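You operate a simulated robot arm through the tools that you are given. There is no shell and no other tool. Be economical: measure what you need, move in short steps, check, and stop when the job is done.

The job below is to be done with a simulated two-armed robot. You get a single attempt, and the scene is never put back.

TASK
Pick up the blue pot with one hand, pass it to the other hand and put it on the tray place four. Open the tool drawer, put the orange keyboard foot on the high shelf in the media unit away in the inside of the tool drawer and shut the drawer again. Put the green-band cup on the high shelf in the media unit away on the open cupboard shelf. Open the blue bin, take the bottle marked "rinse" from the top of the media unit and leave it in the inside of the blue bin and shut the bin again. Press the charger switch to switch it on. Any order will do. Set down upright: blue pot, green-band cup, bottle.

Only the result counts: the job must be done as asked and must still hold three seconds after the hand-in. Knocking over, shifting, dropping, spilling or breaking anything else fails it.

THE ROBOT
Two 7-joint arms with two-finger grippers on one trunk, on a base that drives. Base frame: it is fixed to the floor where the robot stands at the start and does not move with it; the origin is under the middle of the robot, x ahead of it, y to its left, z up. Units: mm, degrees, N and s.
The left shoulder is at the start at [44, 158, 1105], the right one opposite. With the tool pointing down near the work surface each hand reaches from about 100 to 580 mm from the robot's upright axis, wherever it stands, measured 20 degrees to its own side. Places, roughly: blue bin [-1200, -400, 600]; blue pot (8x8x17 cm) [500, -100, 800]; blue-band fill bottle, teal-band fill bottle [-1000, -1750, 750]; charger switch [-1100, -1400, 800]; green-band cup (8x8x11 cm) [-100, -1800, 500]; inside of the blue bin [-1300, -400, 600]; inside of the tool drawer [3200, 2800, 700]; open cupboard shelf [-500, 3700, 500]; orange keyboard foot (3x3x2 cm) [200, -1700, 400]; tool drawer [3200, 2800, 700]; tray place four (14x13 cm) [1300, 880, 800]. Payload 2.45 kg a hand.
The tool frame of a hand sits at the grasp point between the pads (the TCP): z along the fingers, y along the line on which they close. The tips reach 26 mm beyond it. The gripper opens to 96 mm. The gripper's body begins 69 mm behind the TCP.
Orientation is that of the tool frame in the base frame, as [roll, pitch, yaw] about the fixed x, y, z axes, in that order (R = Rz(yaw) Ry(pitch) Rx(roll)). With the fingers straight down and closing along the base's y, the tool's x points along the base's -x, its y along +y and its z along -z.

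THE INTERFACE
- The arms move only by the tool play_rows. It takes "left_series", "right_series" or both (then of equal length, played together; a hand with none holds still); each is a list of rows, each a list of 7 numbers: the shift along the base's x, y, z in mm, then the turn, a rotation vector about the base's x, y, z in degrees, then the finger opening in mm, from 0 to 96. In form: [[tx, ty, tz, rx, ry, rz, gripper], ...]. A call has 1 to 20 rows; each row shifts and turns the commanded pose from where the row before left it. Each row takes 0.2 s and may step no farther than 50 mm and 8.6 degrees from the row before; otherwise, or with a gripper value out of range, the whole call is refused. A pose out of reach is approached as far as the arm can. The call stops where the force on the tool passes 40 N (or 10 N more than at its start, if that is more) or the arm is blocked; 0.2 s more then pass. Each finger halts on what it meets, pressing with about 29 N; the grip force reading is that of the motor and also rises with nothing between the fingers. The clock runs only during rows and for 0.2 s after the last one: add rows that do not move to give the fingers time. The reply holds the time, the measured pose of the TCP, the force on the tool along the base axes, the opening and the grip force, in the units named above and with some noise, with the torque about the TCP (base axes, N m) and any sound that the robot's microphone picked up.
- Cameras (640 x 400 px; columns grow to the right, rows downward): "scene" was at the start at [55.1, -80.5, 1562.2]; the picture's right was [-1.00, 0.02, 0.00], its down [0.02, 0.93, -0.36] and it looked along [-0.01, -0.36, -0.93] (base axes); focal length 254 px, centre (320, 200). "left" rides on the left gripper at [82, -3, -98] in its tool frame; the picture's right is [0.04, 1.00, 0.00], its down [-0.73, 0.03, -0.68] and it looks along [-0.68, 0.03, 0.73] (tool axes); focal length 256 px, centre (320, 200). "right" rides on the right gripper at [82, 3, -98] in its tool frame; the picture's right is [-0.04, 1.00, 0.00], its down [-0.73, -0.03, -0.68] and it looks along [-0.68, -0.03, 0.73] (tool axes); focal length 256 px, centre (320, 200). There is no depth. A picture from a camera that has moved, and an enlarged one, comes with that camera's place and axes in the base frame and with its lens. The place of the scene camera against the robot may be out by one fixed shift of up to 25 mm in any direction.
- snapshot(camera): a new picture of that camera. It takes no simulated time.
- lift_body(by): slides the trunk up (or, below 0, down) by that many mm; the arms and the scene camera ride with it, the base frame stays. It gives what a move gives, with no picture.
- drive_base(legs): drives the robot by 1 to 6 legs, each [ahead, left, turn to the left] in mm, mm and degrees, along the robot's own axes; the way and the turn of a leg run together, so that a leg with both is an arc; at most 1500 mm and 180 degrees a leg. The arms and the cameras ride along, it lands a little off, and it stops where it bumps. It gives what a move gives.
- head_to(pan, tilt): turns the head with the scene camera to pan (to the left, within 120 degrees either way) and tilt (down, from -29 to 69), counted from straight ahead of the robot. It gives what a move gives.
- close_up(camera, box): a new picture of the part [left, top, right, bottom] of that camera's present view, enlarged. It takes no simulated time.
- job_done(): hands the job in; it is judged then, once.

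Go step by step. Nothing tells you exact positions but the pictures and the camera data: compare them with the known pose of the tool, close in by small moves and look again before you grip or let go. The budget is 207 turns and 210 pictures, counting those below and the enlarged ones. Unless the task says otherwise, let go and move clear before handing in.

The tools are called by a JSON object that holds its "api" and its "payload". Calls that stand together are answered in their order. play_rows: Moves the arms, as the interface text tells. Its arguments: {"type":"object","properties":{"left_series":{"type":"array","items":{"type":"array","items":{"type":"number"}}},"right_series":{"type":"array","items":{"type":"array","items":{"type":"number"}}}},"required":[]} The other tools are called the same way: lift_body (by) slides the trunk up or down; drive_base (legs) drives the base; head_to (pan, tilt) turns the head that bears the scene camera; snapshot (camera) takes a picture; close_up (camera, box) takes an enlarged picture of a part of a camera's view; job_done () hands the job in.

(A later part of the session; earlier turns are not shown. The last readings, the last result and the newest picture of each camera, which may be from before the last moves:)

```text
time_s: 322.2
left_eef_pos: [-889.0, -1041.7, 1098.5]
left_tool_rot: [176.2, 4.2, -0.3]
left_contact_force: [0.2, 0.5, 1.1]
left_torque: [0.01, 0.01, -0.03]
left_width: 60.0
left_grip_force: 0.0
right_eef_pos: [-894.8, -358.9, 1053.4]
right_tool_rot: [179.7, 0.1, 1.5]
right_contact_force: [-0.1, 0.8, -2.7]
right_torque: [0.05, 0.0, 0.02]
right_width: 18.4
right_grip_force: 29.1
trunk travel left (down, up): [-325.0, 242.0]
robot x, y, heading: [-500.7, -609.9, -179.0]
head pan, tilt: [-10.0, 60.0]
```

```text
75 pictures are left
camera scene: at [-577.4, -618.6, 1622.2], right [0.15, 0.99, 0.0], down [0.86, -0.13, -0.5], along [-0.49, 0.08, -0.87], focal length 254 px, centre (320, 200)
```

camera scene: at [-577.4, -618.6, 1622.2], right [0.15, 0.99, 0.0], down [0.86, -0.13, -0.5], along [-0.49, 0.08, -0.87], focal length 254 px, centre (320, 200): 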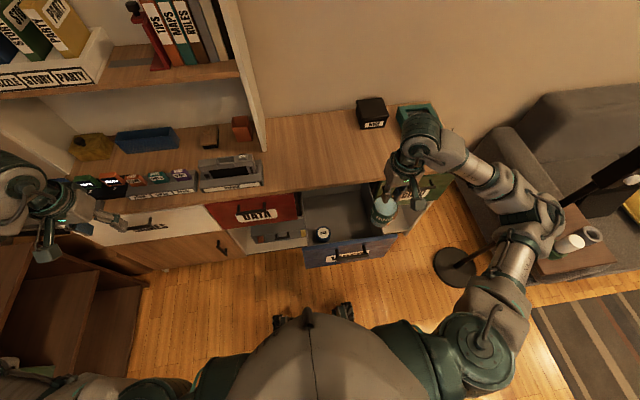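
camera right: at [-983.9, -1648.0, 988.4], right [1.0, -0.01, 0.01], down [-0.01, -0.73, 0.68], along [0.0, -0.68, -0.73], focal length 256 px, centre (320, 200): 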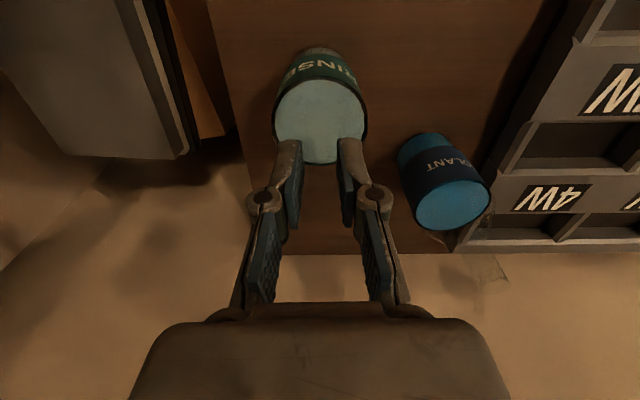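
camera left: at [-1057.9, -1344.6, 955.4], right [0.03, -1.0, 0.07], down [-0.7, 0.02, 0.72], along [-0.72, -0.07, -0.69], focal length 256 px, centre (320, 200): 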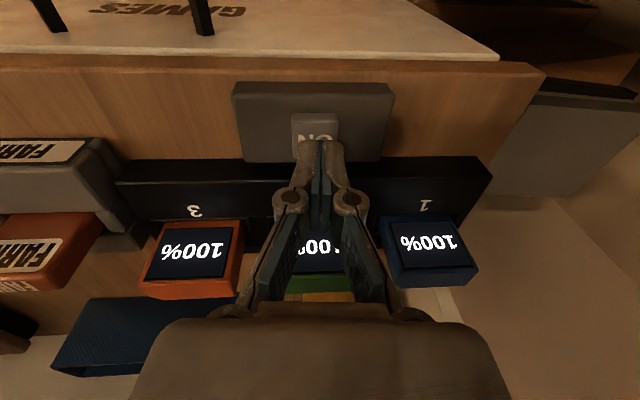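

Bottle is right above the open bin's front edge. Move it inward and look.

{"api": "play_rows", "payload": {"right_series": [[-16, -5, 0, 0, 0, 0, 10], [-16, -5, 0, 0, 0, 0, 10], [-16, -5, 0, 0, 0, 0, 10], [-16, -5, 0, 0, 0, 0, 10], [-16, -5, -20, 0, 0, 0, 10], [-14, 0, -20, 0, 0, 0, 10], [0, 0, -20, 0, 0, 0, 10], [0, 0, -20, 0, 0, 0, 10], [0, 0, -20, 0, 0, 0, 10], [0, 0, 0, 0, 0, 0, 10]]}}

{"api": "close_up", "payload": {"camera": "scene", "box": [270, 150, 430, 275]}}

{"api": "snapshot", "payload": {"camera": "right"}}

```text
time_s: 324.4
left_eef_pos: [-888.2, -1043.2, 1098.6]
left_tool_rot: [176.2, 4.2, -0.2]
left_contact_force: [0.3, 0.1, -0.5]
left_torque: [0.01, -0.03, -0.01]
left_width: 60.2
left_grip_force: 0.1
right_eef_pos: [-987.3, -386.5, 953.6]
right_tool_rot: [179.7, 0.1, 1.5]
right_contact_force: [-1.1, -0.2, -2.5]
right_torque: [0.01, -0.01, 0.02]
right_width: 18.4
right_grip_force: 28.9
trunk travel left (down, up): [-325.0, 242.0]
robot x, y, heading: [-497.3, -610.1, -179.1]
head pan, tilt: [-10.0, 60.0]
```

```text
3.20 times, centred on (350, 212) of scene
camera zoom: at [-577.8, -619.6, 1622.1], right [0.15, 0.99, 0.0], down [0.86, -0.13, -0.5], along [-0.49, 0.08, -0.87], focal length 812 px, centre (224, 160)
```

zoom: 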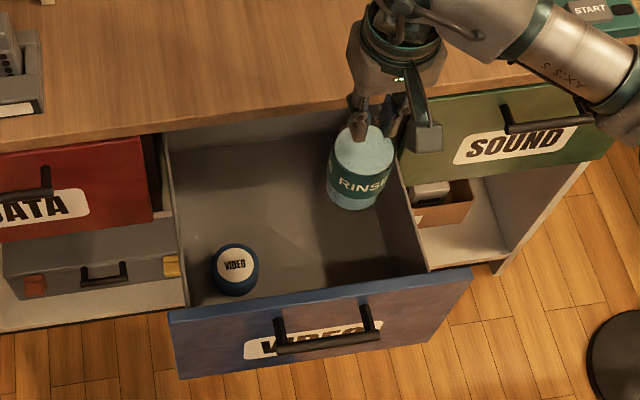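

```text
73 pictures are left
camera right: at [-905.4, -387.0, 1051.5], right [-0.01, -1.0, 0.0], down [-0.73, 0.01, 0.68], along [-0.68, 0.01, -0.73], focal length 256 px, centre (320, 200)
```

right: 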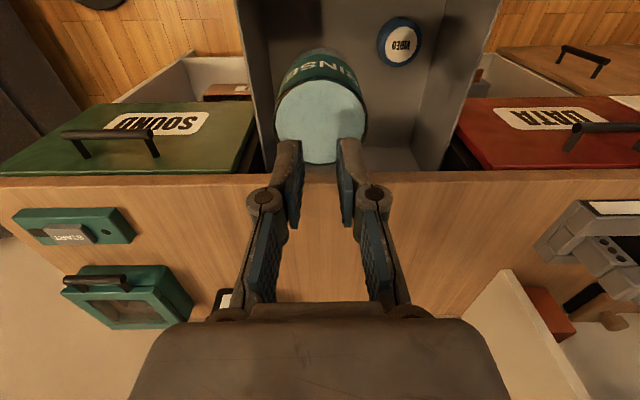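

Position is good, with the bottle between the can and the wall. Lower into the bin.

{"api": "play_rows", "payload": {"right_series": [[-1, -2, -20, 0, 0, 0, 10], [0, -2, -20, 0, 0, 0, 10], [0, -2, -20, 0, 0, 0, 10], [0, -2, -20, 0, 0, 0, 10], [0, 0, -20, 0, 0, 0, 10], [0, 0, -20, 0, 0, 0, 10], [0, 0, -20, 0, 0, 0, 10], [0, 0, -20, 0, 0, 0, 10], [0, 0, 0, 0, 0, 0, 10]]}}

{"api": "snapshot", "payload": {"camera": "right"}}

```text
time_s: 326.4
left_eef_pos: [-888.6, -1043.7, 1099.3]
left_tool_rot: [176.2, 4.2, -0.2]
left_contact_force: [-0.5, 0.4, -0.4]
left_torque: [-0.02, -0.03, 0.02]
left_width: 60.0
left_grip_force: 0.1
right_eef_pos: [-988.4, -393.0, 793.7]
right_tool_rot: [179.9, 0.2, 1.4]
right_contact_force: [-0.1, 0.7, -2.5]
right_torque: [-0.01, 0.05, 0.0]
right_width: 18.3
right_grip_force: 28.7
trunk travel left (down, up): [-325.0, 242.0]
robot x, y, heading: [-500.2, -608.0, -178.7]
head pan, tilt: [-10.0, 60.0]
```

```text
72 pictures are left
camera right: at [-905.1, -392.9, 891.5], right [-0.01, -1.0, 0.0], down [-0.73, 0.01, 0.68], along [-0.68, 0.01, -0.73], focal length 256 px, centre (320, 200)
```

right: 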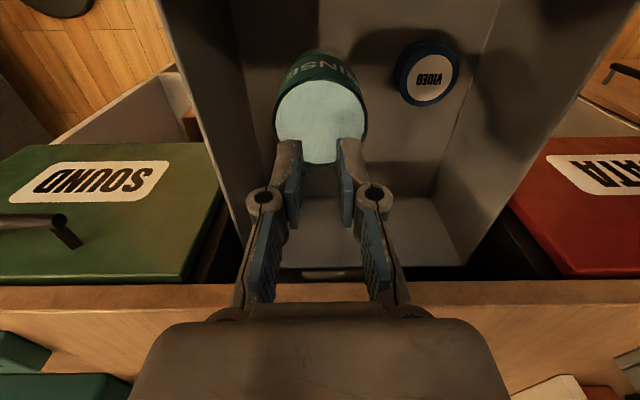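

Continue lowering, carefully toward the floor of the bin.

{"api": "play_rows", "payload": {"right_series": [[0, 0, -15, 0, 0, 0, 10], [0, 0, -15, 0, 0, 0, 10], [0, 0, -8, 0, 0, 0, 10], [0, 0, -6, 0, 0, 0, 10], [0, 0, -5, 0, 0, 0, 10], [0, 0, 0, 0, 0, 0, 10]]}}

```text
time_s: 327.8
left_eef_pos: [-888.7, -1043.3, 1097.9]
left_tool_rot: [176.2, 4.3, -0.3]
left_contact_force: [-0.5, 0.5, 0.4]
left_torque: [0.0, 0.02, 0.0]
left_width: 59.9
left_grip_force: 0.0
right_eef_pos: [-987.6, -393.0, 744.8]
right_tool_rot: [179.7, 0.1, 1.5]
right_contact_force: [-1.0, 0.0, -3.0]
right_torque: [0.02, -0.01, 0.0]
right_width: 18.4
right_grip_force: 28.9
trunk travel left (down, up): [-325.0, 242.0]
robot x, y, heading: [-500.1, -607.6, -178.8]
head pan, tilt: [-10.0, 60.0]
```

{"api": "play_rows", "payload": {"right_series": [[0, 0, -5, 0, 0, 0, 10], [0, 0, -5, 0, 0, 0, 10], [0, 0, -4, 0, 0, 0, 10], [0, 0, -4, 0, 0, 0, 10], [0, 0, 0, 0, 0, 0, 10]]}}

{"api": "snapshot", "payload": {"camera": "right"}}

```text
time_s: 329.0
left_eef_pos: [-887.2, -1043.4, 1098.7]
left_tool_rot: [176.1, 4.2, -0.2]
left_contact_force: [0.0, 0.2, 0.0]
left_torque: [0.01, 0.01, 0.0]
left_width: 59.9
left_grip_force: 0.0
right_eef_pos: [-986.1, -394.3, 727.3]
right_tool_rot: [179.7, 0.2, 1.5]
right_contact_force: [1.2, 0.2, -3.2]
right_torque: [-0.02, 0.02, -0.02]
right_width: 18.3
right_grip_force: 28.8
trunk travel left (down, up): [-325.0, 242.0]
robot x, y, heading: [-497.7, -611.5, -178.9]
head pan, tilt: [-10.0, 60.0]
```

```text
71 pictures are left
camera right: at [-905.4, -393.4, 825.4], right [-0.01, -1.0, 0.0], down [-0.73, 0.01, 0.68], along [-0.68, 0.01, -0.73], focal length 256 px, centre (320, 200)
```

right: 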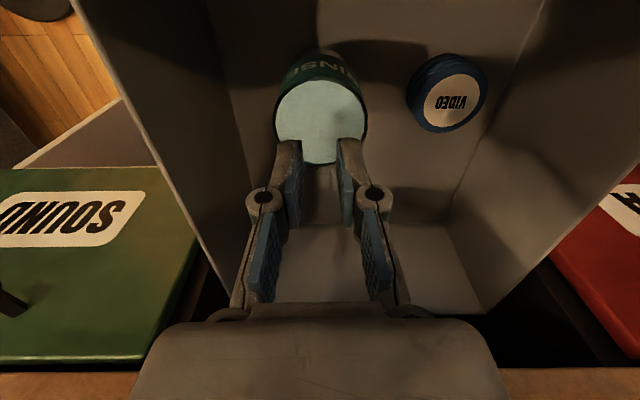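

No floor contact yet; continue.

{"api": "play_rows", "payload": {"right_series": [[0, 0, -5, 0, 0, 0, 10], [0, 0, -5, 0, 0, 0, 10], [0, 0, -5, 0, 0, 0, 10], [0, 0, -4, 0, 0, 0, 10], [0, 0, -4, 0, 0, 0, 10], [0, 0, 0, 0, 0, 0, 10]]}}

```text
time_s: 330.4
left_eef_pos: [-888.2, -1042.6, 1098.6]
left_tool_rot: [176.3, 4.2, -0.1]
left_contact_force: [0.0, 0.7, -0.3]
left_torque: [-0.02, 0.03, 0.02]
left_width: 60.2
left_grip_force: 0.1
right_eef_pos: [-987.5, -394.5, 703.3]
right_tool_rot: [179.7, 0.1, 1.5]
right_contact_force: [-0.4, 0.4, -3.4]
right_torque: [0.0, 0.0, 0.0]
right_width: 18.5
right_grip_force: 29.4
trunk travel left (down, up): [-325.0, 242.0]
robot x, y, heading: [-498.8, -606.6, -178.9]
head pan, tilt: [-10.0, 60.0]
```

{"api": "play_rows", "payload": {"right_series": [[0, 0, -4, 0, 0, 0, 10], [0, 0, -4, 0, 0, 0, 10], [0, 0, -4, 0, 0, 0, 10], [0, 0, -4, 0, 0, 0, 10], [0, 0, 0, 0, 0, 0, 10]]}}

{"api": "close_up", "payload": {"camera": "scene", "box": [270, 150, 430, 275]}}

```text
time_s: 331.2
left_eef_pos: [-886.7, -1042.7, 1099.6]
left_tool_rot: [176.2, 4.2, -0.2]
left_contact_force: [0.0, 0.4, -0.2]
left_torque: [-0.03, 0.01, -0.04]
left_width: 59.8
left_grip_force: 0.0
right_eef_pos: [-993.5, -394.3, 701.2]
right_tool_rot: [179.3, 1.1, 1.5]
right_contact_force: [0.4, 0.2, 21.3]
right_torque: [0.06, -0.19, 0.03]
right_width: 18.7
right_grip_force: 29.3
trunk travel left (down, up): [-325.0, 242.0]
robot x, y, heading: [-496.7, -607.8, -178.9]
head pan, tilt: [-10.0, 60.0]
stopped in row 3 (right hand): the force on the tool passed its limit at 44 N (the readings are from after the stop); the commanded pose is now the measured one
```

```text
3.20 times, centred on (350, 212) of scene
camera zoom: at [-575.3, -621.9, 1622.4], right [0.15, 0.99, 0.0], down [0.86, -0.13, -0.5], along [-0.49, 0.08, -0.87], focal length 812 px, centre (224, 160)
```

zoom: 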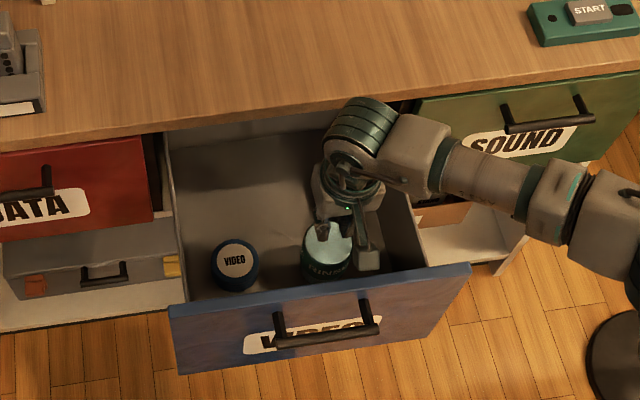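

The bottle is on the bin floor. Open the gripper and rise straight up.

{"api": "play_rows", "payload": {"right_series": [[0, 0, 1, 0, 0, 0, 20], [0, 0, 0, 0, 0, 0, 28], [0, 0, 0, 0, 0, 0, 40], [0, 0, 0, 0, 0, 0, 50], [0, 0, 12, 0, 0, 0, 50], [0, 0, 20, 0, 0, 0, 50], [0, 0, 25, 0, 0, 0, 50], [0, 0, 30, 0, 0, 0, 50], [0, 0, 30, 0, 0, 0, 50], [0, 0, 30, 0, 0, 0, 50], [0, 0, 30, 0, 0, 0, 50], [0, 0, 30, 0, 0, 0, 50]]}}

{"api": "snapshot", "payload": {"camera": "right"}}

```text
time_s: 333.8
left_eef_pos: [-886.1, -1042.8, 1099.0]
left_tool_rot: [176.3, 4.3, -0.1]
left_contact_force: [0.1, 0.4, 0.4]
left_torque: [-0.01, 0.03, 0.01]
left_width: 59.8
left_grip_force: 0.1
right_eef_pos: [-991.0, -393.9, 907.5]
right_tool_rot: [179.5, 0.7, 1.5]
right_contact_force: [-0.7, 0.2, 0.1]
right_torque: [0.0, -0.02, 0.01]
right_width: 50.2
right_grip_force: 0.1
trunk travel left (down, up): [-325.0, 242.0]
robot x, y, heading: [-500.6, -605.4, -178.9]
head pan, tilt: [-10.0, 60.0]
```

```text
69 pictures are left
camera right: at [-907.6, -393.4, 1004.3], right [-0.01, -1.0, 0.01], down [-0.73, 0.02, 0.69], along [-0.69, 0.0, -0.73], focal length 256 px, centre (320, 200)
```

right: 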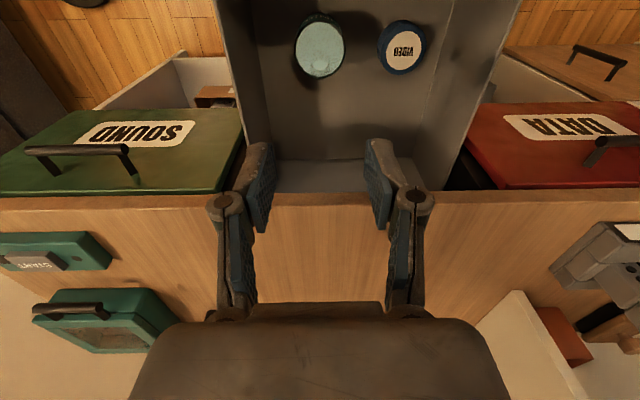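

The bottle stands upright in the bin. I back up, bring the closed fingers in front of the handle bar, and push the bin shut.

{"api": "drive_base", "payload": {"legs": [[-170, 0, 0]]}}

{"api": "play_rows", "payload": {"right_series": [[6, -8, 0, 0, 0, 0, 30], [6, -8, 0, 0, 0, 0, 10], [6, -8, 0, 0, 0, 0, 0], [6, -8, 0, 0, 0, 0, 0], [6, -8, -20, 0, 0, 0, 0], [0, -6, -25, 0, 0, 0, 0], [0, 0, -25, 0, 0, 0, 0], [0, 0, -25, 0, 0, 0, 0], [0, 0, -25, 0, 0, 0, 0], [0, 0, -25, 0, 0, 0, 0], [0, 0, -25, 0, 0, 0, 0], [0, 0, -20, 0, 0, 0, 0]]}}

{"api": "snapshot", "payload": {"camera": "right"}}

```text
time_s: 335.3
left_eef_pos: [-718.6, -1038.4, 1098.2]
left_tool_rot: [176.2, 4.3, -0.2]
left_contact_force: [-0.2, -0.3, 0.7]
left_torque: [0.0, 0.0, -0.02]
left_width: 59.9
left_grip_force: 0.2
right_eef_pos: [-822.9, -389.8, 906.5]
right_tool_rot: [179.6, 0.6, 1.4]
right_contact_force: [0.8, 0.1, 0.5]
right_torque: [-0.01, 0.04, 0.02]
right_width: 50.2
right_grip_force: 0.1
trunk travel left (down, up): [-325.0, 242.0]
robot x, y, heading: [-331.2, -606.9, -179.0]
head pan, tilt: [-10.0, 60.0]
```

```text
time_s: 337.9
left_eef_pos: [-714.9, -1038.2, 1101.7]
left_tool_rot: [176.2, 4.4, -0.4]
left_contact_force: [-0.4, 0.1, 0.8]
left_torque: [0.01, 0.03, 0.0]
left_width: 59.9
left_grip_force: 0.1
right_eef_pos: [-788.8, -435.0, 717.8]
right_tool_rot: [179.5, 1.0, 1.4]
right_contact_force: [0.0, 0.5, 0.1]
right_torque: [-0.01, 0.03, 0.02]
right_width: 0.0
right_grip_force: 28.5
trunk travel left (down, up): [-325.0, 242.0]
robot x, y, heading: [-330.0, -609.2, -178.8]
head pan, tilt: [-10.0, 60.0]
```

```text
68 pictures are left
camera right: at [-706.8, -435.3, 814.9], right [-0.01, -1.0, 0.01], down [-0.72, 0.02, 0.69], along [-0.69, 0.0, -0.72], focal length 256 px, centre (320, 200)
```

right: 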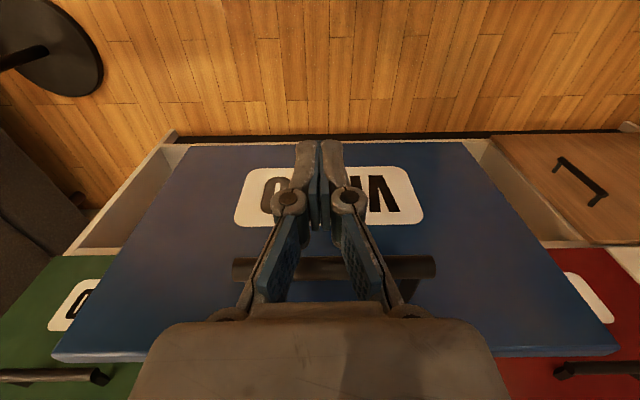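

Fingers are in front of the bar. Push by driving forward in two steps.

{"api": "drive_base", "payload": {"legs": [[245, 0, 0]]}}

{"api": "snapshot", "payload": {"camera": "right"}}

```text
time_s: 339.7
left_eef_pos: [-957.3, -1042.3, 1100.9]
left_tool_rot: [176.2, 4.5, -0.3]
left_contact_force: [-0.5, -0.1, 0.0]
left_torque: [0.03, 0.0, -0.01]
left_width: 60.0
left_grip_force: 0.1
right_eef_pos: [-1031.6, -438.7, 718.4]
right_tool_rot: [179.6, 0.9, 1.3]
right_contact_force: [-0.3, 0.6, -0.4]
right_torque: [-0.03, 0.01, -0.04]
right_width: 0.1
right_grip_force: 28.3
trunk travel left (down, up): [-325.0, 242.0]
robot x, y, heading: [-570.5, -610.3, -178.9]
head pan, tilt: [-10.0, 60.0]
```

```text
67 pictures are left
camera right: at [-948.9, -439.3, 815.2], right [-0.02, -1.0, 0.01], down [-0.72, 0.02, 0.69], along [-0.69, 0.01, -0.72], focal length 256 px, centre (320, 200)
```

right: 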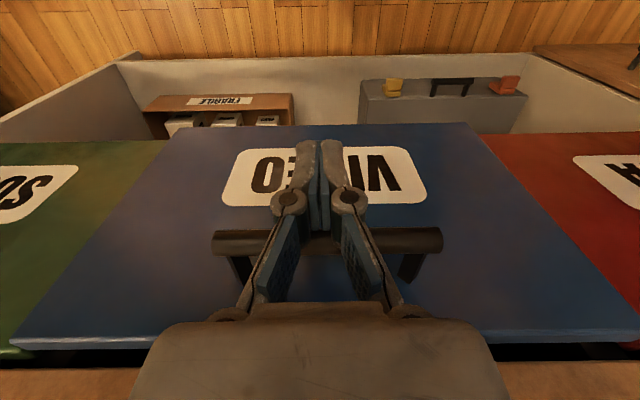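

Nearly shut; finish with the arm.

{"api": "play_rows", "payload": {"right_series": [[-8, 0, 0, 0, 0, 0, 0], [-8, 0, 0, 0, 0, 0, 0], [-8, 0, 0, 0, 0, 0, 0], [-8, 0, 0, 0, 0, 0, 0], [-6, 0, 0, 0, 0, 0, 0], [0, 0, 0, 0, 0, 0, 0]]}}

{"api": "snapshot", "payload": {"camera": "right"}}

```text
time_s: 340.8
left_eef_pos: [-953.6, -1042.0, 1103.0]
left_tool_rot: [176.1, 4.8, -0.4]
left_contact_force: [0.2, -0.3, -0.2]
left_torque: [-0.02, -0.08, -0.03]
left_width: 59.8
left_grip_force: 0.0
right_eef_pos: [-1054.6, -440.7, 714.8]
right_tool_rot: [179.6, -0.2, 1.6]
right_contact_force: [22.6, 2.4, 8.4]
right_torque: [-0.01, 0.45, -0.13]
right_width: 0.1
right_grip_force: 28.6
trunk travel left (down, up): [-325.0, 242.0]
robot x, y, heading: [-571.3, -609.6, -178.6]
head pan, tilt: [-10.0, 60.0]
stopped in row 5 (right hand): the force on the tool passed its limit at 48 N (the readings are from after the stop); the commanded pose is now the measured one
```

```text
66 pictures are left
camera right: at [-973.7, -439.9, 813.9], right [-0.01, -1.0, 0.01], down [-0.74, 0.01, 0.67], along [-0.67, 0.0, -0.74], focal length 256 px, centre (320, 200)
```

right: 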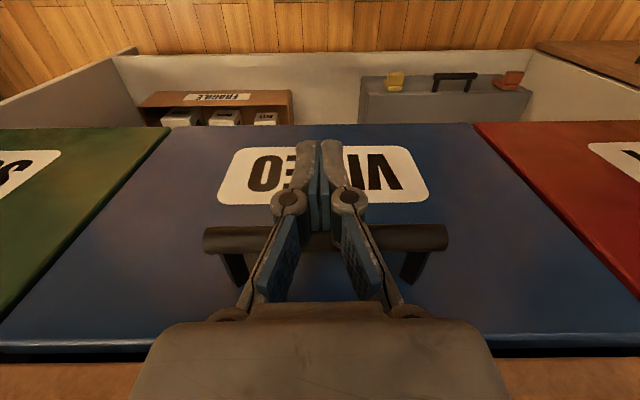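

Bin is shut flush. I retreat the hand and drive to face the media unit in front of the foot and cup.

{"api": "play_rows", "payload": {"right_series": [[10, 0, 0, 0, 0, 0, 0], [20, 0, 10, 0, 0, 0, 30], [20, 0, 40, 0, 0, 0, 60], [20, 10, 40, 0, 0, 0, 80], [0, 10, 40, 0, 0, 0, 80], [0, 10, 40, 0, 0, 0, 80], [0, 10, 40, 0, 0, 0, 80], [0, 10, 40, 0, 0, 0, 80]]}}

{"api": "drive_base", "payload": {"legs": [[-200, 0, 0], [0, 0, 89], [350, 0, 0], [0, 420, 0]]}}

{"api": "head_to", "payload": {"pan": 0, "tilt": 50}}

{"api": "snapshot", "payload": {"camera": "scene"}}

```text
time_s: 342.6
left_eef_pos: [-954.3, -1040.6, 1104.2]
left_tool_rot: [176.1, 4.8, -0.2]
left_contact_force: [0.0, -1.1, -0.5]
left_torque: [0.0, 0.01, -0.02]
left_width: 60.0
left_grip_force: 0.1
right_eef_pos: [-987.0, -390.3, 966.4]
right_tool_rot: [179.6, 0.1, 1.5]
right_contact_force: [0.5, -0.4, 1.2]
right_torque: [0.01, 0.0, 0.03]
right_width: 80.1
right_grip_force: 0.1
trunk travel left (down, up): [-325.0, 242.0]
robot x, y, heading: [-569.8, -608.2, -178.9]
head pan, tilt: [-10.0, 60.0]
```

```text
time_s: 352.1
left_eef_pos: [478.0, -1345.5, 1104.2]
left_tool_rot: [176.0, 4.8, 88.9]
left_contact_force: [0.2, -0.4, 0.5]
left_torque: [-0.01, 0.0, 0.02]
left_width: 60.0
left_grip_force: 0.1
right_eef_pos: [-173.4, -1371.4, 967.8]
right_tool_rot: [179.6, 0.2, 90.7]
right_contact_force: [0.7, 0.5, 0.6]
right_torque: [-0.01, 0.04, -0.04]
right_width: 80.0
right_grip_force: 0.0
trunk travel left (down, up): [-325.0, 242.0]
robot x, y, heading: [48.8, -957.1, -89.6]
head pan, tilt: [-10.0, 60.0]
```

```text
time_s: 352.8
left_eef_pos: [477.5, -1343.1, 1104.1]
left_tool_rot: [176.1, 4.9, 88.8]
left_contact_force: [0.2, -0.2, 0.0]
left_torque: [0.0, -0.02, -0.01]
left_width: 60.0
left_grip_force: 0.0
right_eef_pos: [-173.9, -1368.8, 967.8]
right_tool_rot: [179.6, 0.2, 90.8]
right_contact_force: [0.9, -0.3, 0.1]
right_torque: [-0.02, -0.01, -0.02]
right_width: 79.8
right_grip_force: 0.1
trunk travel left (down, up): [-325.0, 242.0]
robot x, y, heading: [51.2, -958.8, -89.5]
head pan, tilt: [0.0, 50.0]
```

```text
65 pictures are left
camera scene: at [60.8, -1075.7, 1634.6], right [-1.0, 0.0, 0.0], down [0.0, 0.77, -0.64], along [0.0, -0.64, -0.77], focal length 254 px, centre (320, 200)
```

scene: 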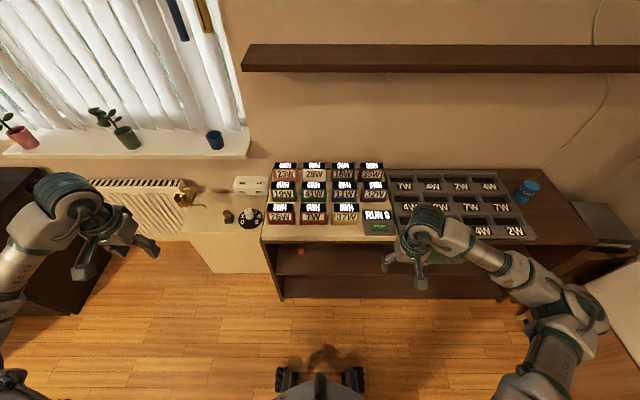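

The foot shows on the upper shelf at left; zoom in for details.

{"api": "close_up", "payload": {"camera": "scene", "box": [255, 225, 415, 305]}}

```text
4.00 times, centred on (335, 265) of scene
camera zoom: at [60.8, -1075.7, 1634.6], right [-1.0, 0.0, 0.0], down [0.0, 0.77, -0.64], along [0.0, -0.64, -0.77], focal length 1015 px, centre (260, -60)
```

zoom: 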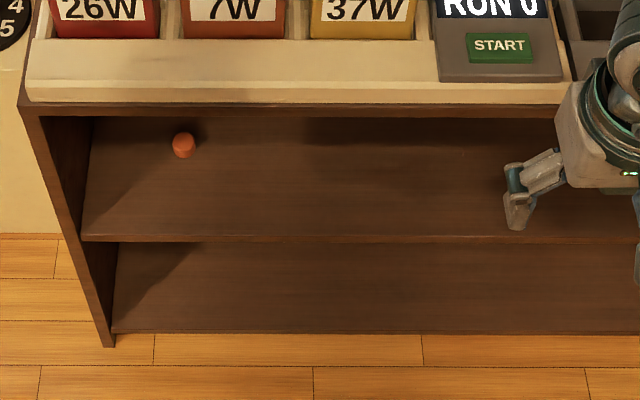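

Shelf top is z≈396; the foot is at about (159,-1717). I pitch both hands ~45° forward and bring the left one inward, while still high.

{"api": "play_rows", "payload": {"left_series": [[-20, -8, -5, -5, 0, 0, 60], [-20, -8, -5, -5, 0, 0, 60], [-20, -8, -5, -5, 0, 0, 60], [-20, -8, -5, -5, 0, 0, 60], [-20, -8, -5, -5, 0, 0, 60], [-20, -8, -5, -5, 0, 0, 60], [-20, -8, -5, -5, 0, 0, 60], [-20, -8, -5, -5, 0, 0, 60], [-20, -8, -5, -5, 0, 0, 60], [-20, -8, -5, 0, 0, 0, 60], [-20, -8, 0, 0, 0, 0, 60], [-20, -8, 0, 0, 0, 0, 60], [-20, 0, 0, 0, 0, 0, 60], [-20, 0, 0, 0, 0, 0, 60]], "right_series": [[0, -8, 5, -5, 0, 0, 94], [0, -8, 5, -5, 0, 0, 94], [0, -8, 5, -5, 0, 0, 94], [0, -8, 5, -5, 0, 0, 94], [0, -8, 5, -5, 0, 0, 94], [0, -8, 5, -5, 0, 0, 94], [0, -8, 5, -5, 0, 0, 94], [0, -8, 5, -5, 0, 0, 94], [0, -8, 5, -5, 0, 0, 94], [0, -8, 0, -5, 0, 0, 94], [0, 0, 0, 0, 0, 0, 94], [0, 0, 0, 0, 0, 0, 94], [0, 0, 0, 0, 0, 0, 94], [0, 0, 0, 0, 0, 0, 94]]}}

{"api": "lift_body", "payload": {"by": -290}}

{"api": "snapshot", "payload": {"camera": "scene"}}

{"api": "snapshot", "payload": {"camera": "right"}}

```text
time_s: 355.8
left_eef_pos: [197.6, -1440.2, 1055.7]
left_tool_rot: [174.7, 49.9, 88.2]
left_contact_force: [-0.6, -0.3, 0.0]
left_torque: [-0.01, -0.04, 0.03]
left_width: 59.9
left_grip_force: 0.0
right_eef_pos: [-177.9, -1448.1, 1012.8]
right_tool_rot: [-179.7, 50.2, 91.0]
right_contact_force: [-0.1, 0.4, -0.1]
right_torque: [-0.02, 0.03, -0.01]
right_width: 93.9
right_grip_force: 0.0
trunk travel left (down, up): [-325.0, 242.0]
robot x, y, heading: [51.8, -955.5, -89.8]
head pan, tilt: [0.0, 50.0]
```

```text
time_s: 358.7
left_eef_pos: [196.6, -1447.1, 680.9]
left_tool_rot: [175.4, 38.0, 88.6]
left_contact_force: [0.3, 0.3, -1.1]
left_torque: [0.0, 0.0, -0.02]
left_width: 60.1
left_grip_force: 0.0
right_eef_pos: [-175.4, -1445.8, 603.8]
right_tool_rot: [-179.9, 33.9, 90.9]
right_contact_force: [0.3, -0.2, 1.2]
right_torque: [0.0, 0.0, 0.01]
right_width: 93.9
right_grip_force: 0.0
trunk travel left (down, up): [-35.0, 532.0]
robot x, y, heading: [49.2, -957.5, -89.9]
head pan, tilt: [0.0, 50.0]
```

```text
63 pictures are left
camera scene: at [59.3, -1352.2, 1299.1], right [-1.0, 0.0, 0.0], down [0.0, 0.77, -0.64], along [0.0, -0.64, -0.77], focal length 254 px, centre (320, 200)
```

scene: 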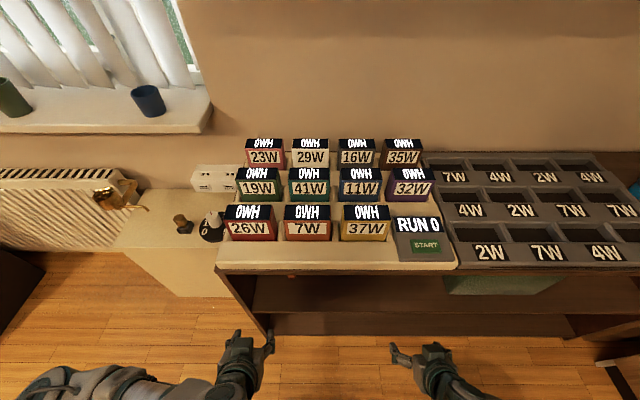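

```text
62 pictures are left
camera right: at [-173.7, -1322.0, 640.0], right [1.0, -0.02, 0.02], down [-0.02, -0.23, 0.97], along [-0.01, -0.97, -0.23], focal length 256 px, centre (320, 200)
```

right: 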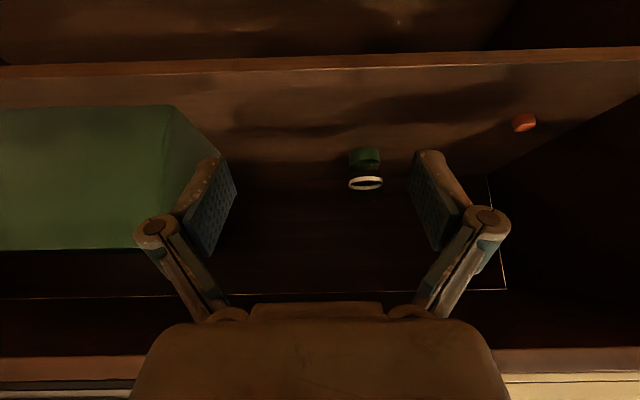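

I see the cup (green band, white rim) and the foot from the right-hand camera. Zoom in to gauge them.

{"api": "close_up", "payload": {"camera": "right", "box": [310, 90, 550, 240]}}

{"api": "close_up", "payload": {"camera": "left", "box": [100, 40, 500, 290]}}

```text
2.67 times, centred on (430, 165) of right
camera zoom: at [-173.7, -1322.0, 640.0], right [1.0, -0.02, 0.02], down [-0.02, -0.23, 0.97], along [-0.01, -0.97, -0.23], focal length 683 px, centre (27, 293)
```

zoom: 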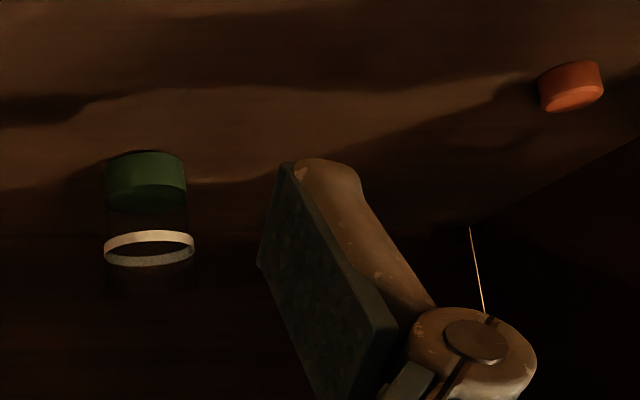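

```text
1.60 times, centred on (300, 165) of left
camera zoom: at [188.5, -1324.0, 708.9], right [1.0, 0.06, 0.04], down [-0.03, -0.16, 0.99], along [0.06, -0.99, -0.16], focal length 410 px, centre (352, 256)
```

zoom: 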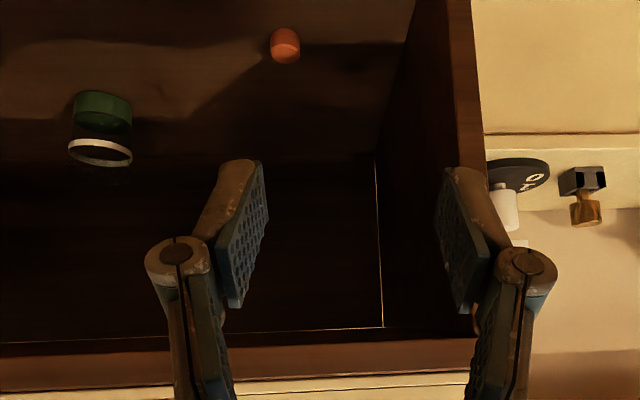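

Consistent fixes: foot ≈(157,-1721) on shelf z≈410, cup ≈(-86,-1850). I lower both hands with the arms, then will drive in.

{"api": "play_rows", "payload": {"left_series": [[-4, 0, -20, 0, 0, 0, 60], [-4, 0, -20, 0, 0, 0, 60], [-4, 0, -20, 0, 0, 0, 60], [-4, 0, -20, 0, 0, 0, 60], [-4, 0, -20, 0, 0, 0, 60], [-4, 0, -20, 0, 0, 0, 60], [-4, 0, -20, 0, 0, 0, 60], [-4, 0, -20, 0, 0, 0, 60], [-4, 0, -20, 0, 0, 0, 60], [-4, 0, -20, 0, 0, 0, 60], [0, 0, -20, 0, 0, 0, 60], [0, 0, 0, 0, 0, 0, 60]], "right_series": [[5, 0, -12, 0, 0, 0, 94], [5, 0, -12, 0, 0, 0, 94], [5, 0, -12, 0, 0, 0, 94], [5, 0, -12, 0, 0, 0, 94], [5, 0, -12, 0, 0, 0, 94], [5, 0, -12, 0, 0, 0, 94], [5, 0, -12, 0, 0, 0, 94], [5, 0, -12, 0, 0, 0, 94], [5, 0, -12, 0, 0, 0, 94], [5, 0, -12, 0, 0, 0, 94], [0, 0, 0, 0, 0, 0, 94], [0, 0, 0, 0, 0, 0, 94]]}}

{"api": "snapshot", "payload": {"camera": "left"}}

```text
time_s: 361.3
left_eef_pos: [157.9, -1447.0, 461.7]
left_tool_rot: [175.4, 37.9, 88.6]
left_contact_force: [0.4, -0.6, 0.1]
left_torque: [-0.03, 0.01, 0.03]
left_width: 60.1
left_grip_force: 0.1
right_eef_pos: [-125.3, -1443.7, 483.4]
right_tool_rot: [-180.0, 33.9, 90.9]
right_contact_force: [0.3, -0.4, -0.5]
right_torque: [0.02, 0.01, 0.01]
right_width: 94.0
right_grip_force: 0.0
trunk travel left (down, up): [-35.0, 532.0]
robot x, y, heading: [54.0, -958.4, -89.8]
head pan, tilt: [0.0, 50.0]
```

```text
59 pictures are left
camera left: at [149.5, -1323.2, 489.3], right [1.0, 0.06, 0.04], down [-0.03, -0.16, 0.99], along [0.06, -0.99, -0.16], focal length 256 px, centre (320, 200)
```

left: 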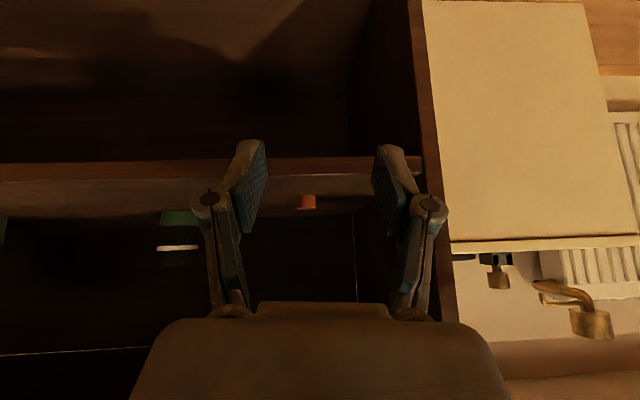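

The posture works well. Drive forward 225 mm so the left fingers come near the foot.

{"api": "drive_base", "payload": {"legs": [[225, 0, 0]]}}

{"api": "snapshot", "payload": {"camera": "left"}}

```text
time_s: 363.0
left_eef_pos: [157.9, -1633.5, 458.9]
left_tool_rot: [175.3, 36.7, 87.8]
left_contact_force: [-0.7, 0.8, -0.5]
left_torque: [-0.03, 0.01, -0.01]
left_width: 60.3
left_grip_force: 0.1
right_eef_pos: [-121.8, -1647.1, 490.0]
right_tool_rot: [-180.0, 34.4, 91.3]
right_contact_force: [0.1, 0.6, 0.3]
right_torque: [0.03, 0.05, -0.02]
right_width: 93.7
right_grip_force: 0.0
trunk travel left (down, up): [-35.0, 532.0]
robot x, y, heading: [53.1, -1163.1, -89.4]
head pan, tilt: [0.0, 50.0]
stopped in leg 1: the robot was blocked; the commanded pose is now the measured one
```

```text
58 pictures are left
camera left: at [152.5, -1509.7, 489.5], right [1.0, 0.04, 0.04], down [-0.03, -0.18, 0.98], along [0.05, -0.98, -0.18], focal length 256 px, centre (320, 200)
```

left: 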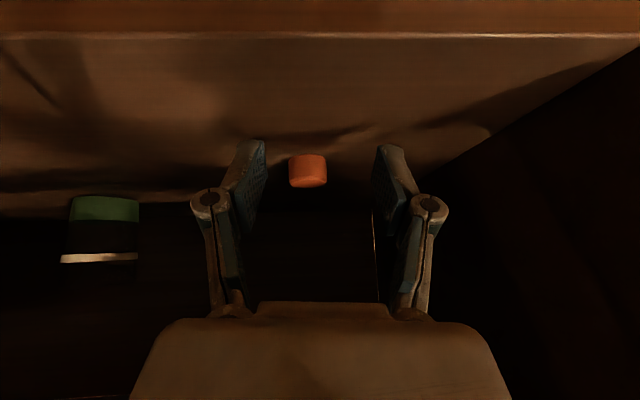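

Blocked by something; I check the scene view.

{"api": "snapshot", "payload": {"camera": "scene"}}

```text
57 pictures are left
camera scene: at [60.4, -1553.6, 1300.6], right [-1.0, -0.01, 0.0], down [-0.01, 0.77, -0.64], along [0.01, -0.64, -0.77], focal length 254 px, centre (320, 200)
```

scene: 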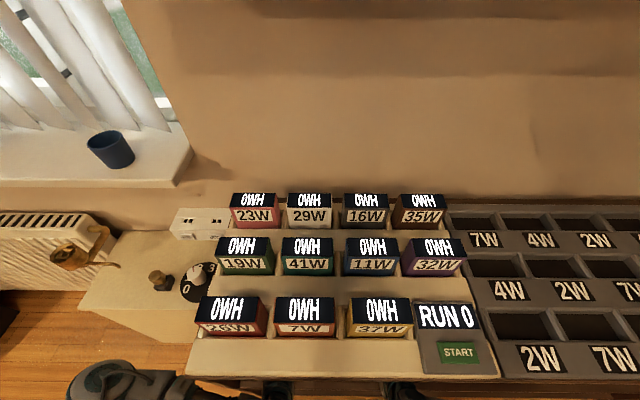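

The left forearm likely meets the unit's side panel. I back off 70 mm and instead extend the hand with the arm.

{"api": "drive_base", "payload": {"legs": [[-90, 0, 0]]}}

{"api": "play_rows", "payload": {"left_series": [[0, -15, 0, 0, 0, 0, 60], [0, -15, 0, 0, 0, 0, 60], [0, -15, 0, 0, 0, 0, 60], [-1, -15, 0, 0, 0, 0, 60], [-1, -15, 0, 0, 0, 0, 60], [-1, -15, 0, 0, 0, 0, 60], [-1, -15, 0, 0, 0, 0, 60], [0, -15, 0, 0, 0, 0, 60], [0, 0, 0, 0, 0, 0, 60]]}}

{"api": "snapshot", "payload": {"camera": "left"}}

```text
time_s: 364.1
left_eef_pos: [158.2, -1545.1, 458.5]
left_tool_rot: [175.4, 36.7, 87.9]
left_contact_force: [0.3, -0.3, 1.1]
left_torque: [0.0, 0.01, 0.01]
left_width: 60.0
left_grip_force: 0.0
right_eef_pos: [-121.2, -1558.1, 488.8]
right_tool_rot: [-179.9, 34.3, 91.1]
right_contact_force: [0.3, 0.1, 0.2]
right_torque: [-0.01, -0.01, 0.03]
right_width: 93.9
right_grip_force: 0.1
trunk travel left (down, up): [-35.0, 532.0]
robot x, y, heading: [48.4, -1071.5, -89.8]
head pan, tilt: [0.0, 50.0]
```

```text
time_s: 366.1
left_eef_pos: [154.3, -1664.1, 459.7]
left_tool_rot: [175.3, 36.9, 88.0]
left_contact_force: [1.3, 0.0, -0.2]
left_torque: [-0.02, 0.02, -0.04]
left_width: 59.9
left_grip_force: 0.1
right_eef_pos: [-123.7, -1556.6, 490.3]
right_tool_rot: [-179.8, 34.6, 91.1]
right_contact_force: [-0.3, 0.4, -0.6]
right_torque: [-0.03, -0.05, 0.02]
right_width: 93.9
right_grip_force: 0.0
trunk travel left (down, up): [-35.0, 532.0]
robot x, y, heading: [52.0, -1073.6, -89.4]
head pan, tilt: [0.0, 50.0]
```

```text
56 pictures are left
camera left: at [147.2, -1540.3, 491.1], right [1.0, 0.04, 0.04], down [-0.03, -0.18, 0.98], along [0.05, -0.98, -0.18], focal length 256 px, centre (320, 200)
```

left: 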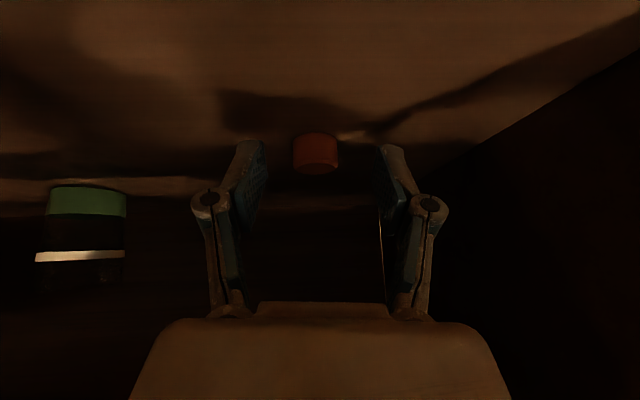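

Extending works and the foot is centred. Forward 41 mm, down 12 mm.

{"api": "play_rows", "payload": {"left_series": [[0, -14, 0, 0, 0, 0, 60], [0, -14, 0, 0, 0, 0, 60], [0, -13, 0, 0, 0, 0, 60], [0, 0, -6, 0, 0, 0, 60], [0, 0, -6, 0, 0, 0, 60], [0, 0, 0, 0, 0, 0, 60]]}}

{"api": "snapshot", "payload": {"camera": "left"}}

```text
time_s: 367.5
left_eef_pos: [151.1, -1703.9, 450.5]
left_tool_rot: [175.3, 37.2, 87.7]
left_contact_force: [-0.1, -0.6, -0.2]
left_torque: [0.0, 0.0, 0.0]
left_width: 60.1
left_grip_force: 0.1
right_eef_pos: [-122.9, -1554.0, 493.1]
right_tool_rot: [179.9, 34.9, 91.0]
right_contact_force: [0.2, 0.1, -0.5]
right_torque: [-0.01, -0.01, -0.01]
right_width: 94.2
right_grip_force: 0.1
trunk travel left (down, up): [-35.0, 532.0]
robot x, y, heading: [47.0, -1074.6, -89.7]
head pan, tilt: [0.0, 50.0]
```

```text
55 pictures are left
camera left: at [145.4, -1579.9, 480.2], right [1.0, 0.04, 0.04], down [-0.03, -0.17, 0.98], along [0.05, -0.98, -0.17], focal length 256 px, centre (320, 200)
```

left: 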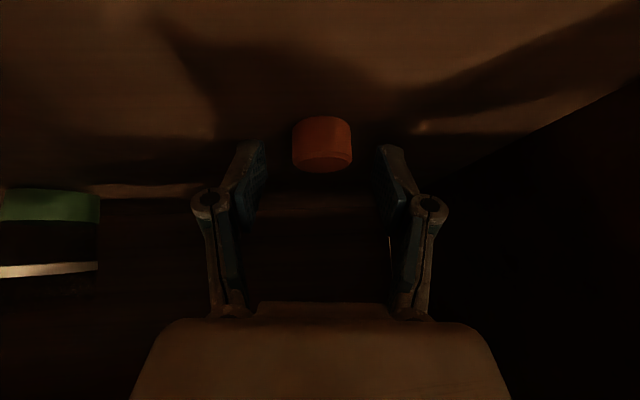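

Nearly there; lower 5 mm, forward 5 mm and close.

{"api": "play_rows", "payload": {"left_series": [[2, -5, -5, 0, 0, 0, 60], [0, 0, 0, 0, 0, 0, 45], [0, 0, 0, 0, 0, 0, 30], [0, 0, 0, 0, 0, 0, 20], [0, 0, 0, 0, 0, 0, 15], [0, 0, 0, 0, 0, 0, 15]]}}

{"api": "snapshot", "payload": {"camera": "left"}}

```text
time_s: 368.8
left_eef_pos: [148.5, -1706.0, 449.0]
left_tool_rot: [176.2, 37.4, 87.8]
left_contact_force: [-2.4, -0.3, 6.7]
left_torque: [0.0, 0.15, -0.05]
left_width: 25.9
left_grip_force: 28.5
right_eef_pos: [-122.3, -1555.0, 493.6]
right_tool_rot: [-179.9, 35.0, 91.2]
right_contact_force: [0.0, 0.2, 0.2]
right_torque: [0.01, 0.0, 0.01]
right_width: 94.0
right_grip_force: 0.0
trunk travel left (down, up): [-35.0, 532.0]
robot x, y, heading: [52.8, -1075.0, -89.7]
head pan, tilt: [0.0, 50.0]
stopped in row 6 (left hand): the force on the tool passed its limit at 47 N (the readings are from after the stop); the commanded pose is now the measured one
```

```text
54 pictures are left
camera left: at [144.3, -1582.5, 478.2], right [1.0, 0.03, 0.03], down [-0.02, -0.17, 0.99], along [0.04, -0.99, -0.17], focal length 256 px, centre (320, 200)
```

left: 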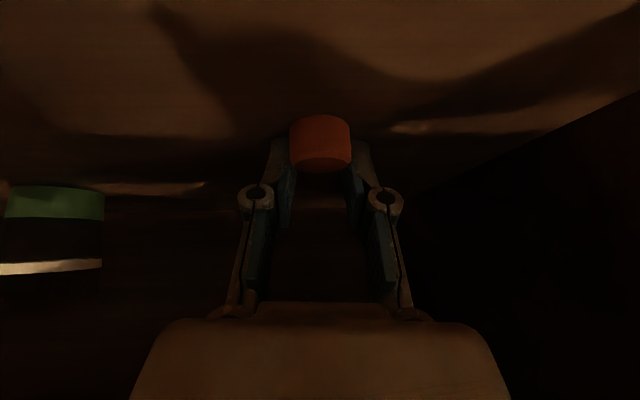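

Foot gripped (26 mm). Lift slightly and pull back out.

{"api": "play_rows", "payload": {"left_series": [[0, 0, 6, 0, 0, 0, 10], [0, 0, 10, 0, 0, 0, 10], [0, 5, 12, 0, 0, 0, 10], [0, 15, 5, 0, 0, 0, 10], [0, 20, 0, 0, 0, 0, 10], [0, 20, 0, 0, 0, 0, 10], [0, 20, 0, 0, 0, 0, 10], [0, 20, 0, 0, 0, 0, 10], [0, 20, 0, 0, 0, 0, 10], [0, 20, 0, 0, 0, 0, 10], [0, 20, 0, 0, 0, 0, 10], [0, 20, 0, 0, 0, 0, 10], [0, 20, 0, 0, 0, 0, 10]]}}

{"api": "snapshot", "payload": {"camera": "left"}}

{"api": "snapshot", "payload": {"camera": "right"}}

```text
time_s: 371.6
left_eef_pos: [152.1, -1507.9, 478.3]
left_tool_rot: [176.0, 37.2, 87.9]
left_contact_force: [-0.5, 0.2, -0.6]
left_torque: [-0.04, 0.0, -0.01]
left_width: 25.5
left_grip_force: 28.7
right_eef_pos: [-121.1, -1556.1, 491.3]
right_tool_rot: [-179.7, 34.6, 91.3]
right_contact_force: [0.6, -0.8, -0.3]
right_torque: [-0.02, -0.01, -0.01]
right_width: 93.5
right_grip_force: 0.0
trunk travel left (down, up): [-35.0, 532.0]
robot x, y, heading: [52.8, -1073.9, -89.6]
head pan, tilt: [0.0, 50.0]
```

```text
53 pictures are left
camera left: at [147.5, -1384.1, 508.1], right [1.0, 0.04, 0.03], down [-0.02, -0.17, 0.98], along [0.04, -0.98, -0.17], focal length 256 px, centre (320, 200)
```

left: 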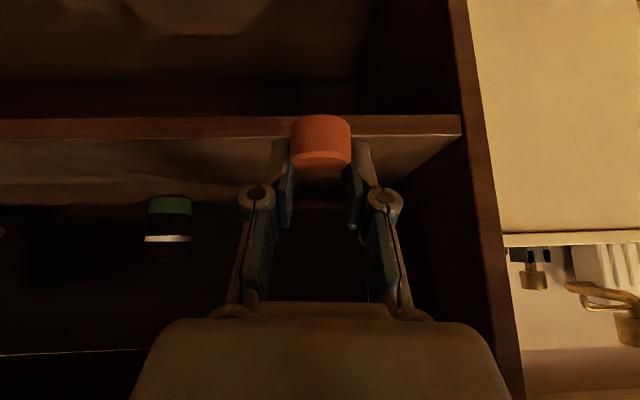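

```text
52 pictures are left
camera right: at [-120.7, -1431.9, 526.3], right [1.0, -0.01, 0.02], down [-0.02, -0.22, 0.98], along [-0.01, -0.98, -0.22], focal length 256 px, centre (320, 200)
```

right: 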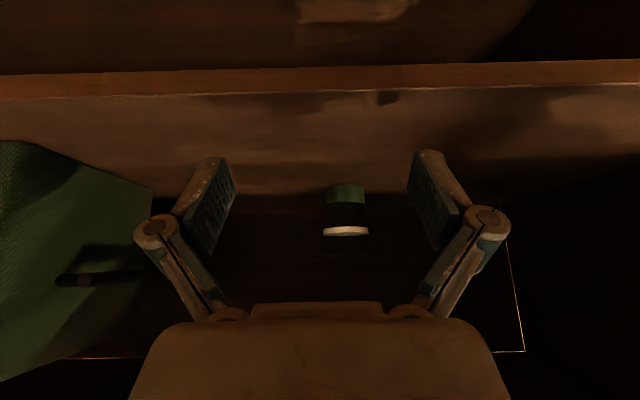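

Foot secured. The cup's axis is about (-86,-1845), base z≈415. I level the right hand more (nose up ~21°) for a side grasp.

{"api": "play_rows", "payload": {"right_series": [[0, 0, 0, -6, 0, 0, 94], [5, 0, -5, -6, 0, 0, 94], [10, 0, -5, -6, 0, 0, 94], [10, 0, -5, -6, 0, 0, 94], [10, 0, 0, 0, 0, 0, 94], [0, 0, 0, 0, 0, 0, 94]]}}

{"api": "snapshot", "payload": {"camera": "right"}}

```text
time_s: 373.0
left_eef_pos: [152.0, -1507.9, 479.3]
left_tool_rot: [176.0, 37.2, 87.8]
left_contact_force: [0.4, 0.0, -0.3]
left_torque: [-0.01, -0.02, 0.0]
left_width: 25.4
left_grip_force: 29.1
right_eef_pos: [-112.2, -1556.2, 492.4]
right_tool_rot: [-179.7, 34.7, 91.2]
right_contact_force: [-0.8, 0.3, 0.0]
right_torque: [0.02, 0.0, 0.02]
right_width: 94.0
right_grip_force: 0.0
right hand out of reach, approached as far as the arm can: row 1, 2, 3, 4
trunk travel left (down, up): [-35.0, 532.0]
robot x, y, heading: [49.9, -1074.5, -89.6]
head pan, tilt: [0.0, 50.0]
```

```text
51 pictures are left
camera right: at [-110.6, -1432.0, 527.1], right [1.0, -0.01, 0.02], down [-0.02, -0.22, 0.98], along [-0.01, -0.98, -0.22], focal length 256 px, centre (320, 200)
```

right: 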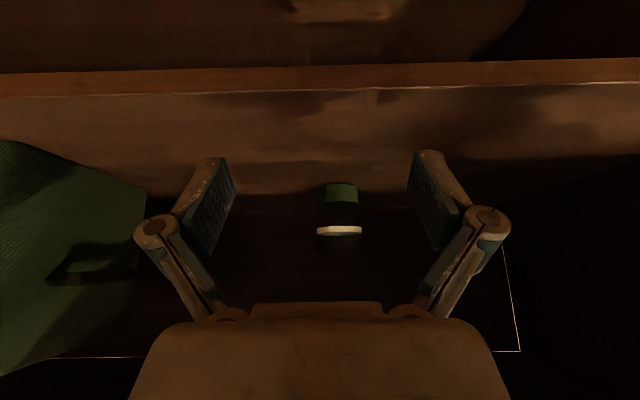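

Try extending forward and yawing inward, which freed the wrist before, then nose-up.

{"api": "play_rows", "payload": {"right_series": [[-5, -15, 0, 0, 0, 5, 94], [-5, -15, 0, 0, 0, 5, 94], [-5, -15, 0, 0, 0, 5, 94], [-5, -15, 0, 0, 0, 5, 94], [-5, -15, 0, 0, 0, 5, 94], [0, -15, 0, 0, 0, 0, 94], [0, 0, 0, -5.4, -2.5, 0, 94], [0, 0, 0, -5.4, -2.5, 0, 94], [0, 0, 0, -5.4, -2.5, 0, 94], [0, 0, 0, -5.4, -2.5, 0, 94], [0, 0, 0, 0, 0, 0, 94]]}}

{"api": "snapshot", "payload": {"camera": "right"}}

```text
time_s: 375.4
left_eef_pos: [153.3, -1508.1, 478.2]
left_tool_rot: [176.0, 37.3, 87.8]
left_contact_force: [1.4, -0.6, -0.3]
left_torque: [0.01, 0.01, 0.03]
left_width: 25.3
left_grip_force: 29.2
right_eef_pos: [-136.9, -1646.2, 492.8]
right_tool_rot: [-178.6, 58.7, 117.0]
right_contact_force: [0.8, -0.3, 0.9]
right_torque: [0.02, -0.04, 0.0]
right_width: 93.9
right_grip_force: 0.0
trunk travel left (down, up): [-35.0, 532.0]
robot x, y, heading: [50.2, -1077.6, -89.7]
head pan, tilt: [0.0, 50.0]
```

```text
50 pictures are left
camera right: at [-188.9, -1529.9, 473.2], right [0.91, 0.42, 0.02], down [-0.1, 0.17, 0.98], along [0.41, -0.89, 0.2], focal length 256 px, centre (320, 200)
```

right: 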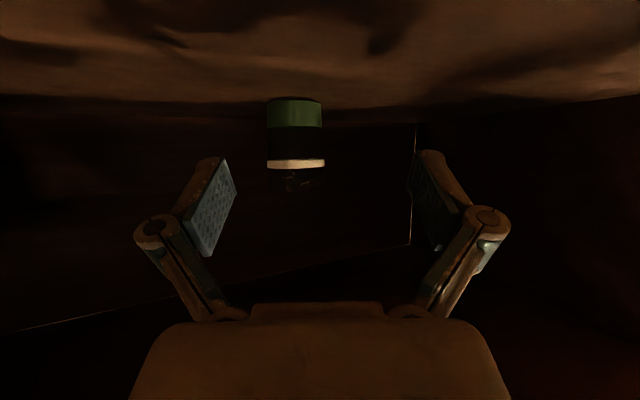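

Now 31° pitch, heading 27° inward: good. Shift laterally to line up, lower, and advance part way.

{"api": "play_rows", "payload": {"right_series": [[-9, -4, -6, 0, 0, 0, 94], [-9, -4, -6, 0, 0, 0, 94], [-9, -5, -6, 0, 0, 0, 94], [8, -17, -4, 0, 0, 0, 94], [8, -17, 0, 0, 0, 0, 94], [8, -17, 0, 0, 0, 0, 94], [8, -17, 0, 0, 0, 0, 94], [8, -17, 0, 0, 0, 0, 94], [0, 0, 0, 0, 0, 0, 94]]}}

{"api": "snapshot", "payload": {"camera": "right"}}

```text
time_s: 377.4
left_eef_pos: [152.7, -1507.9, 478.9]
left_tool_rot: [176.0, 37.2, 87.7]
left_contact_force: [-0.1, 0.3, 0.0]
left_torque: [-0.03, 0.05, 0.01]
left_width: 25.2
left_grip_force: 28.8
right_eef_pos: [-121.8, -1745.7, 470.5]
right_tool_rot: [-178.6, 58.5, 116.9]
right_contact_force: [0.1, -0.4, -0.3]
right_torque: [0.02, -0.01, 0.01]
right_width: 94.1
right_grip_force: 0.0
trunk travel left (down, up): [-35.0, 532.0]
robot x, y, heading: [51.0, -1075.7, -89.8]
head pan, tilt: [0.0, 50.0]
```

```text
49 pictures are left
camera right: at [-174.8, -1629.2, 452.0], right [0.91, 0.42, 0.02], down [-0.1, 0.17, 0.98], along [0.41, -0.89, 0.2], focal length 256 px, centre (320, 200)
```

right: 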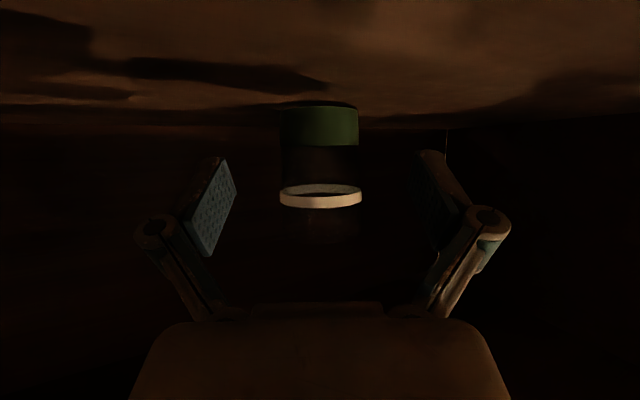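

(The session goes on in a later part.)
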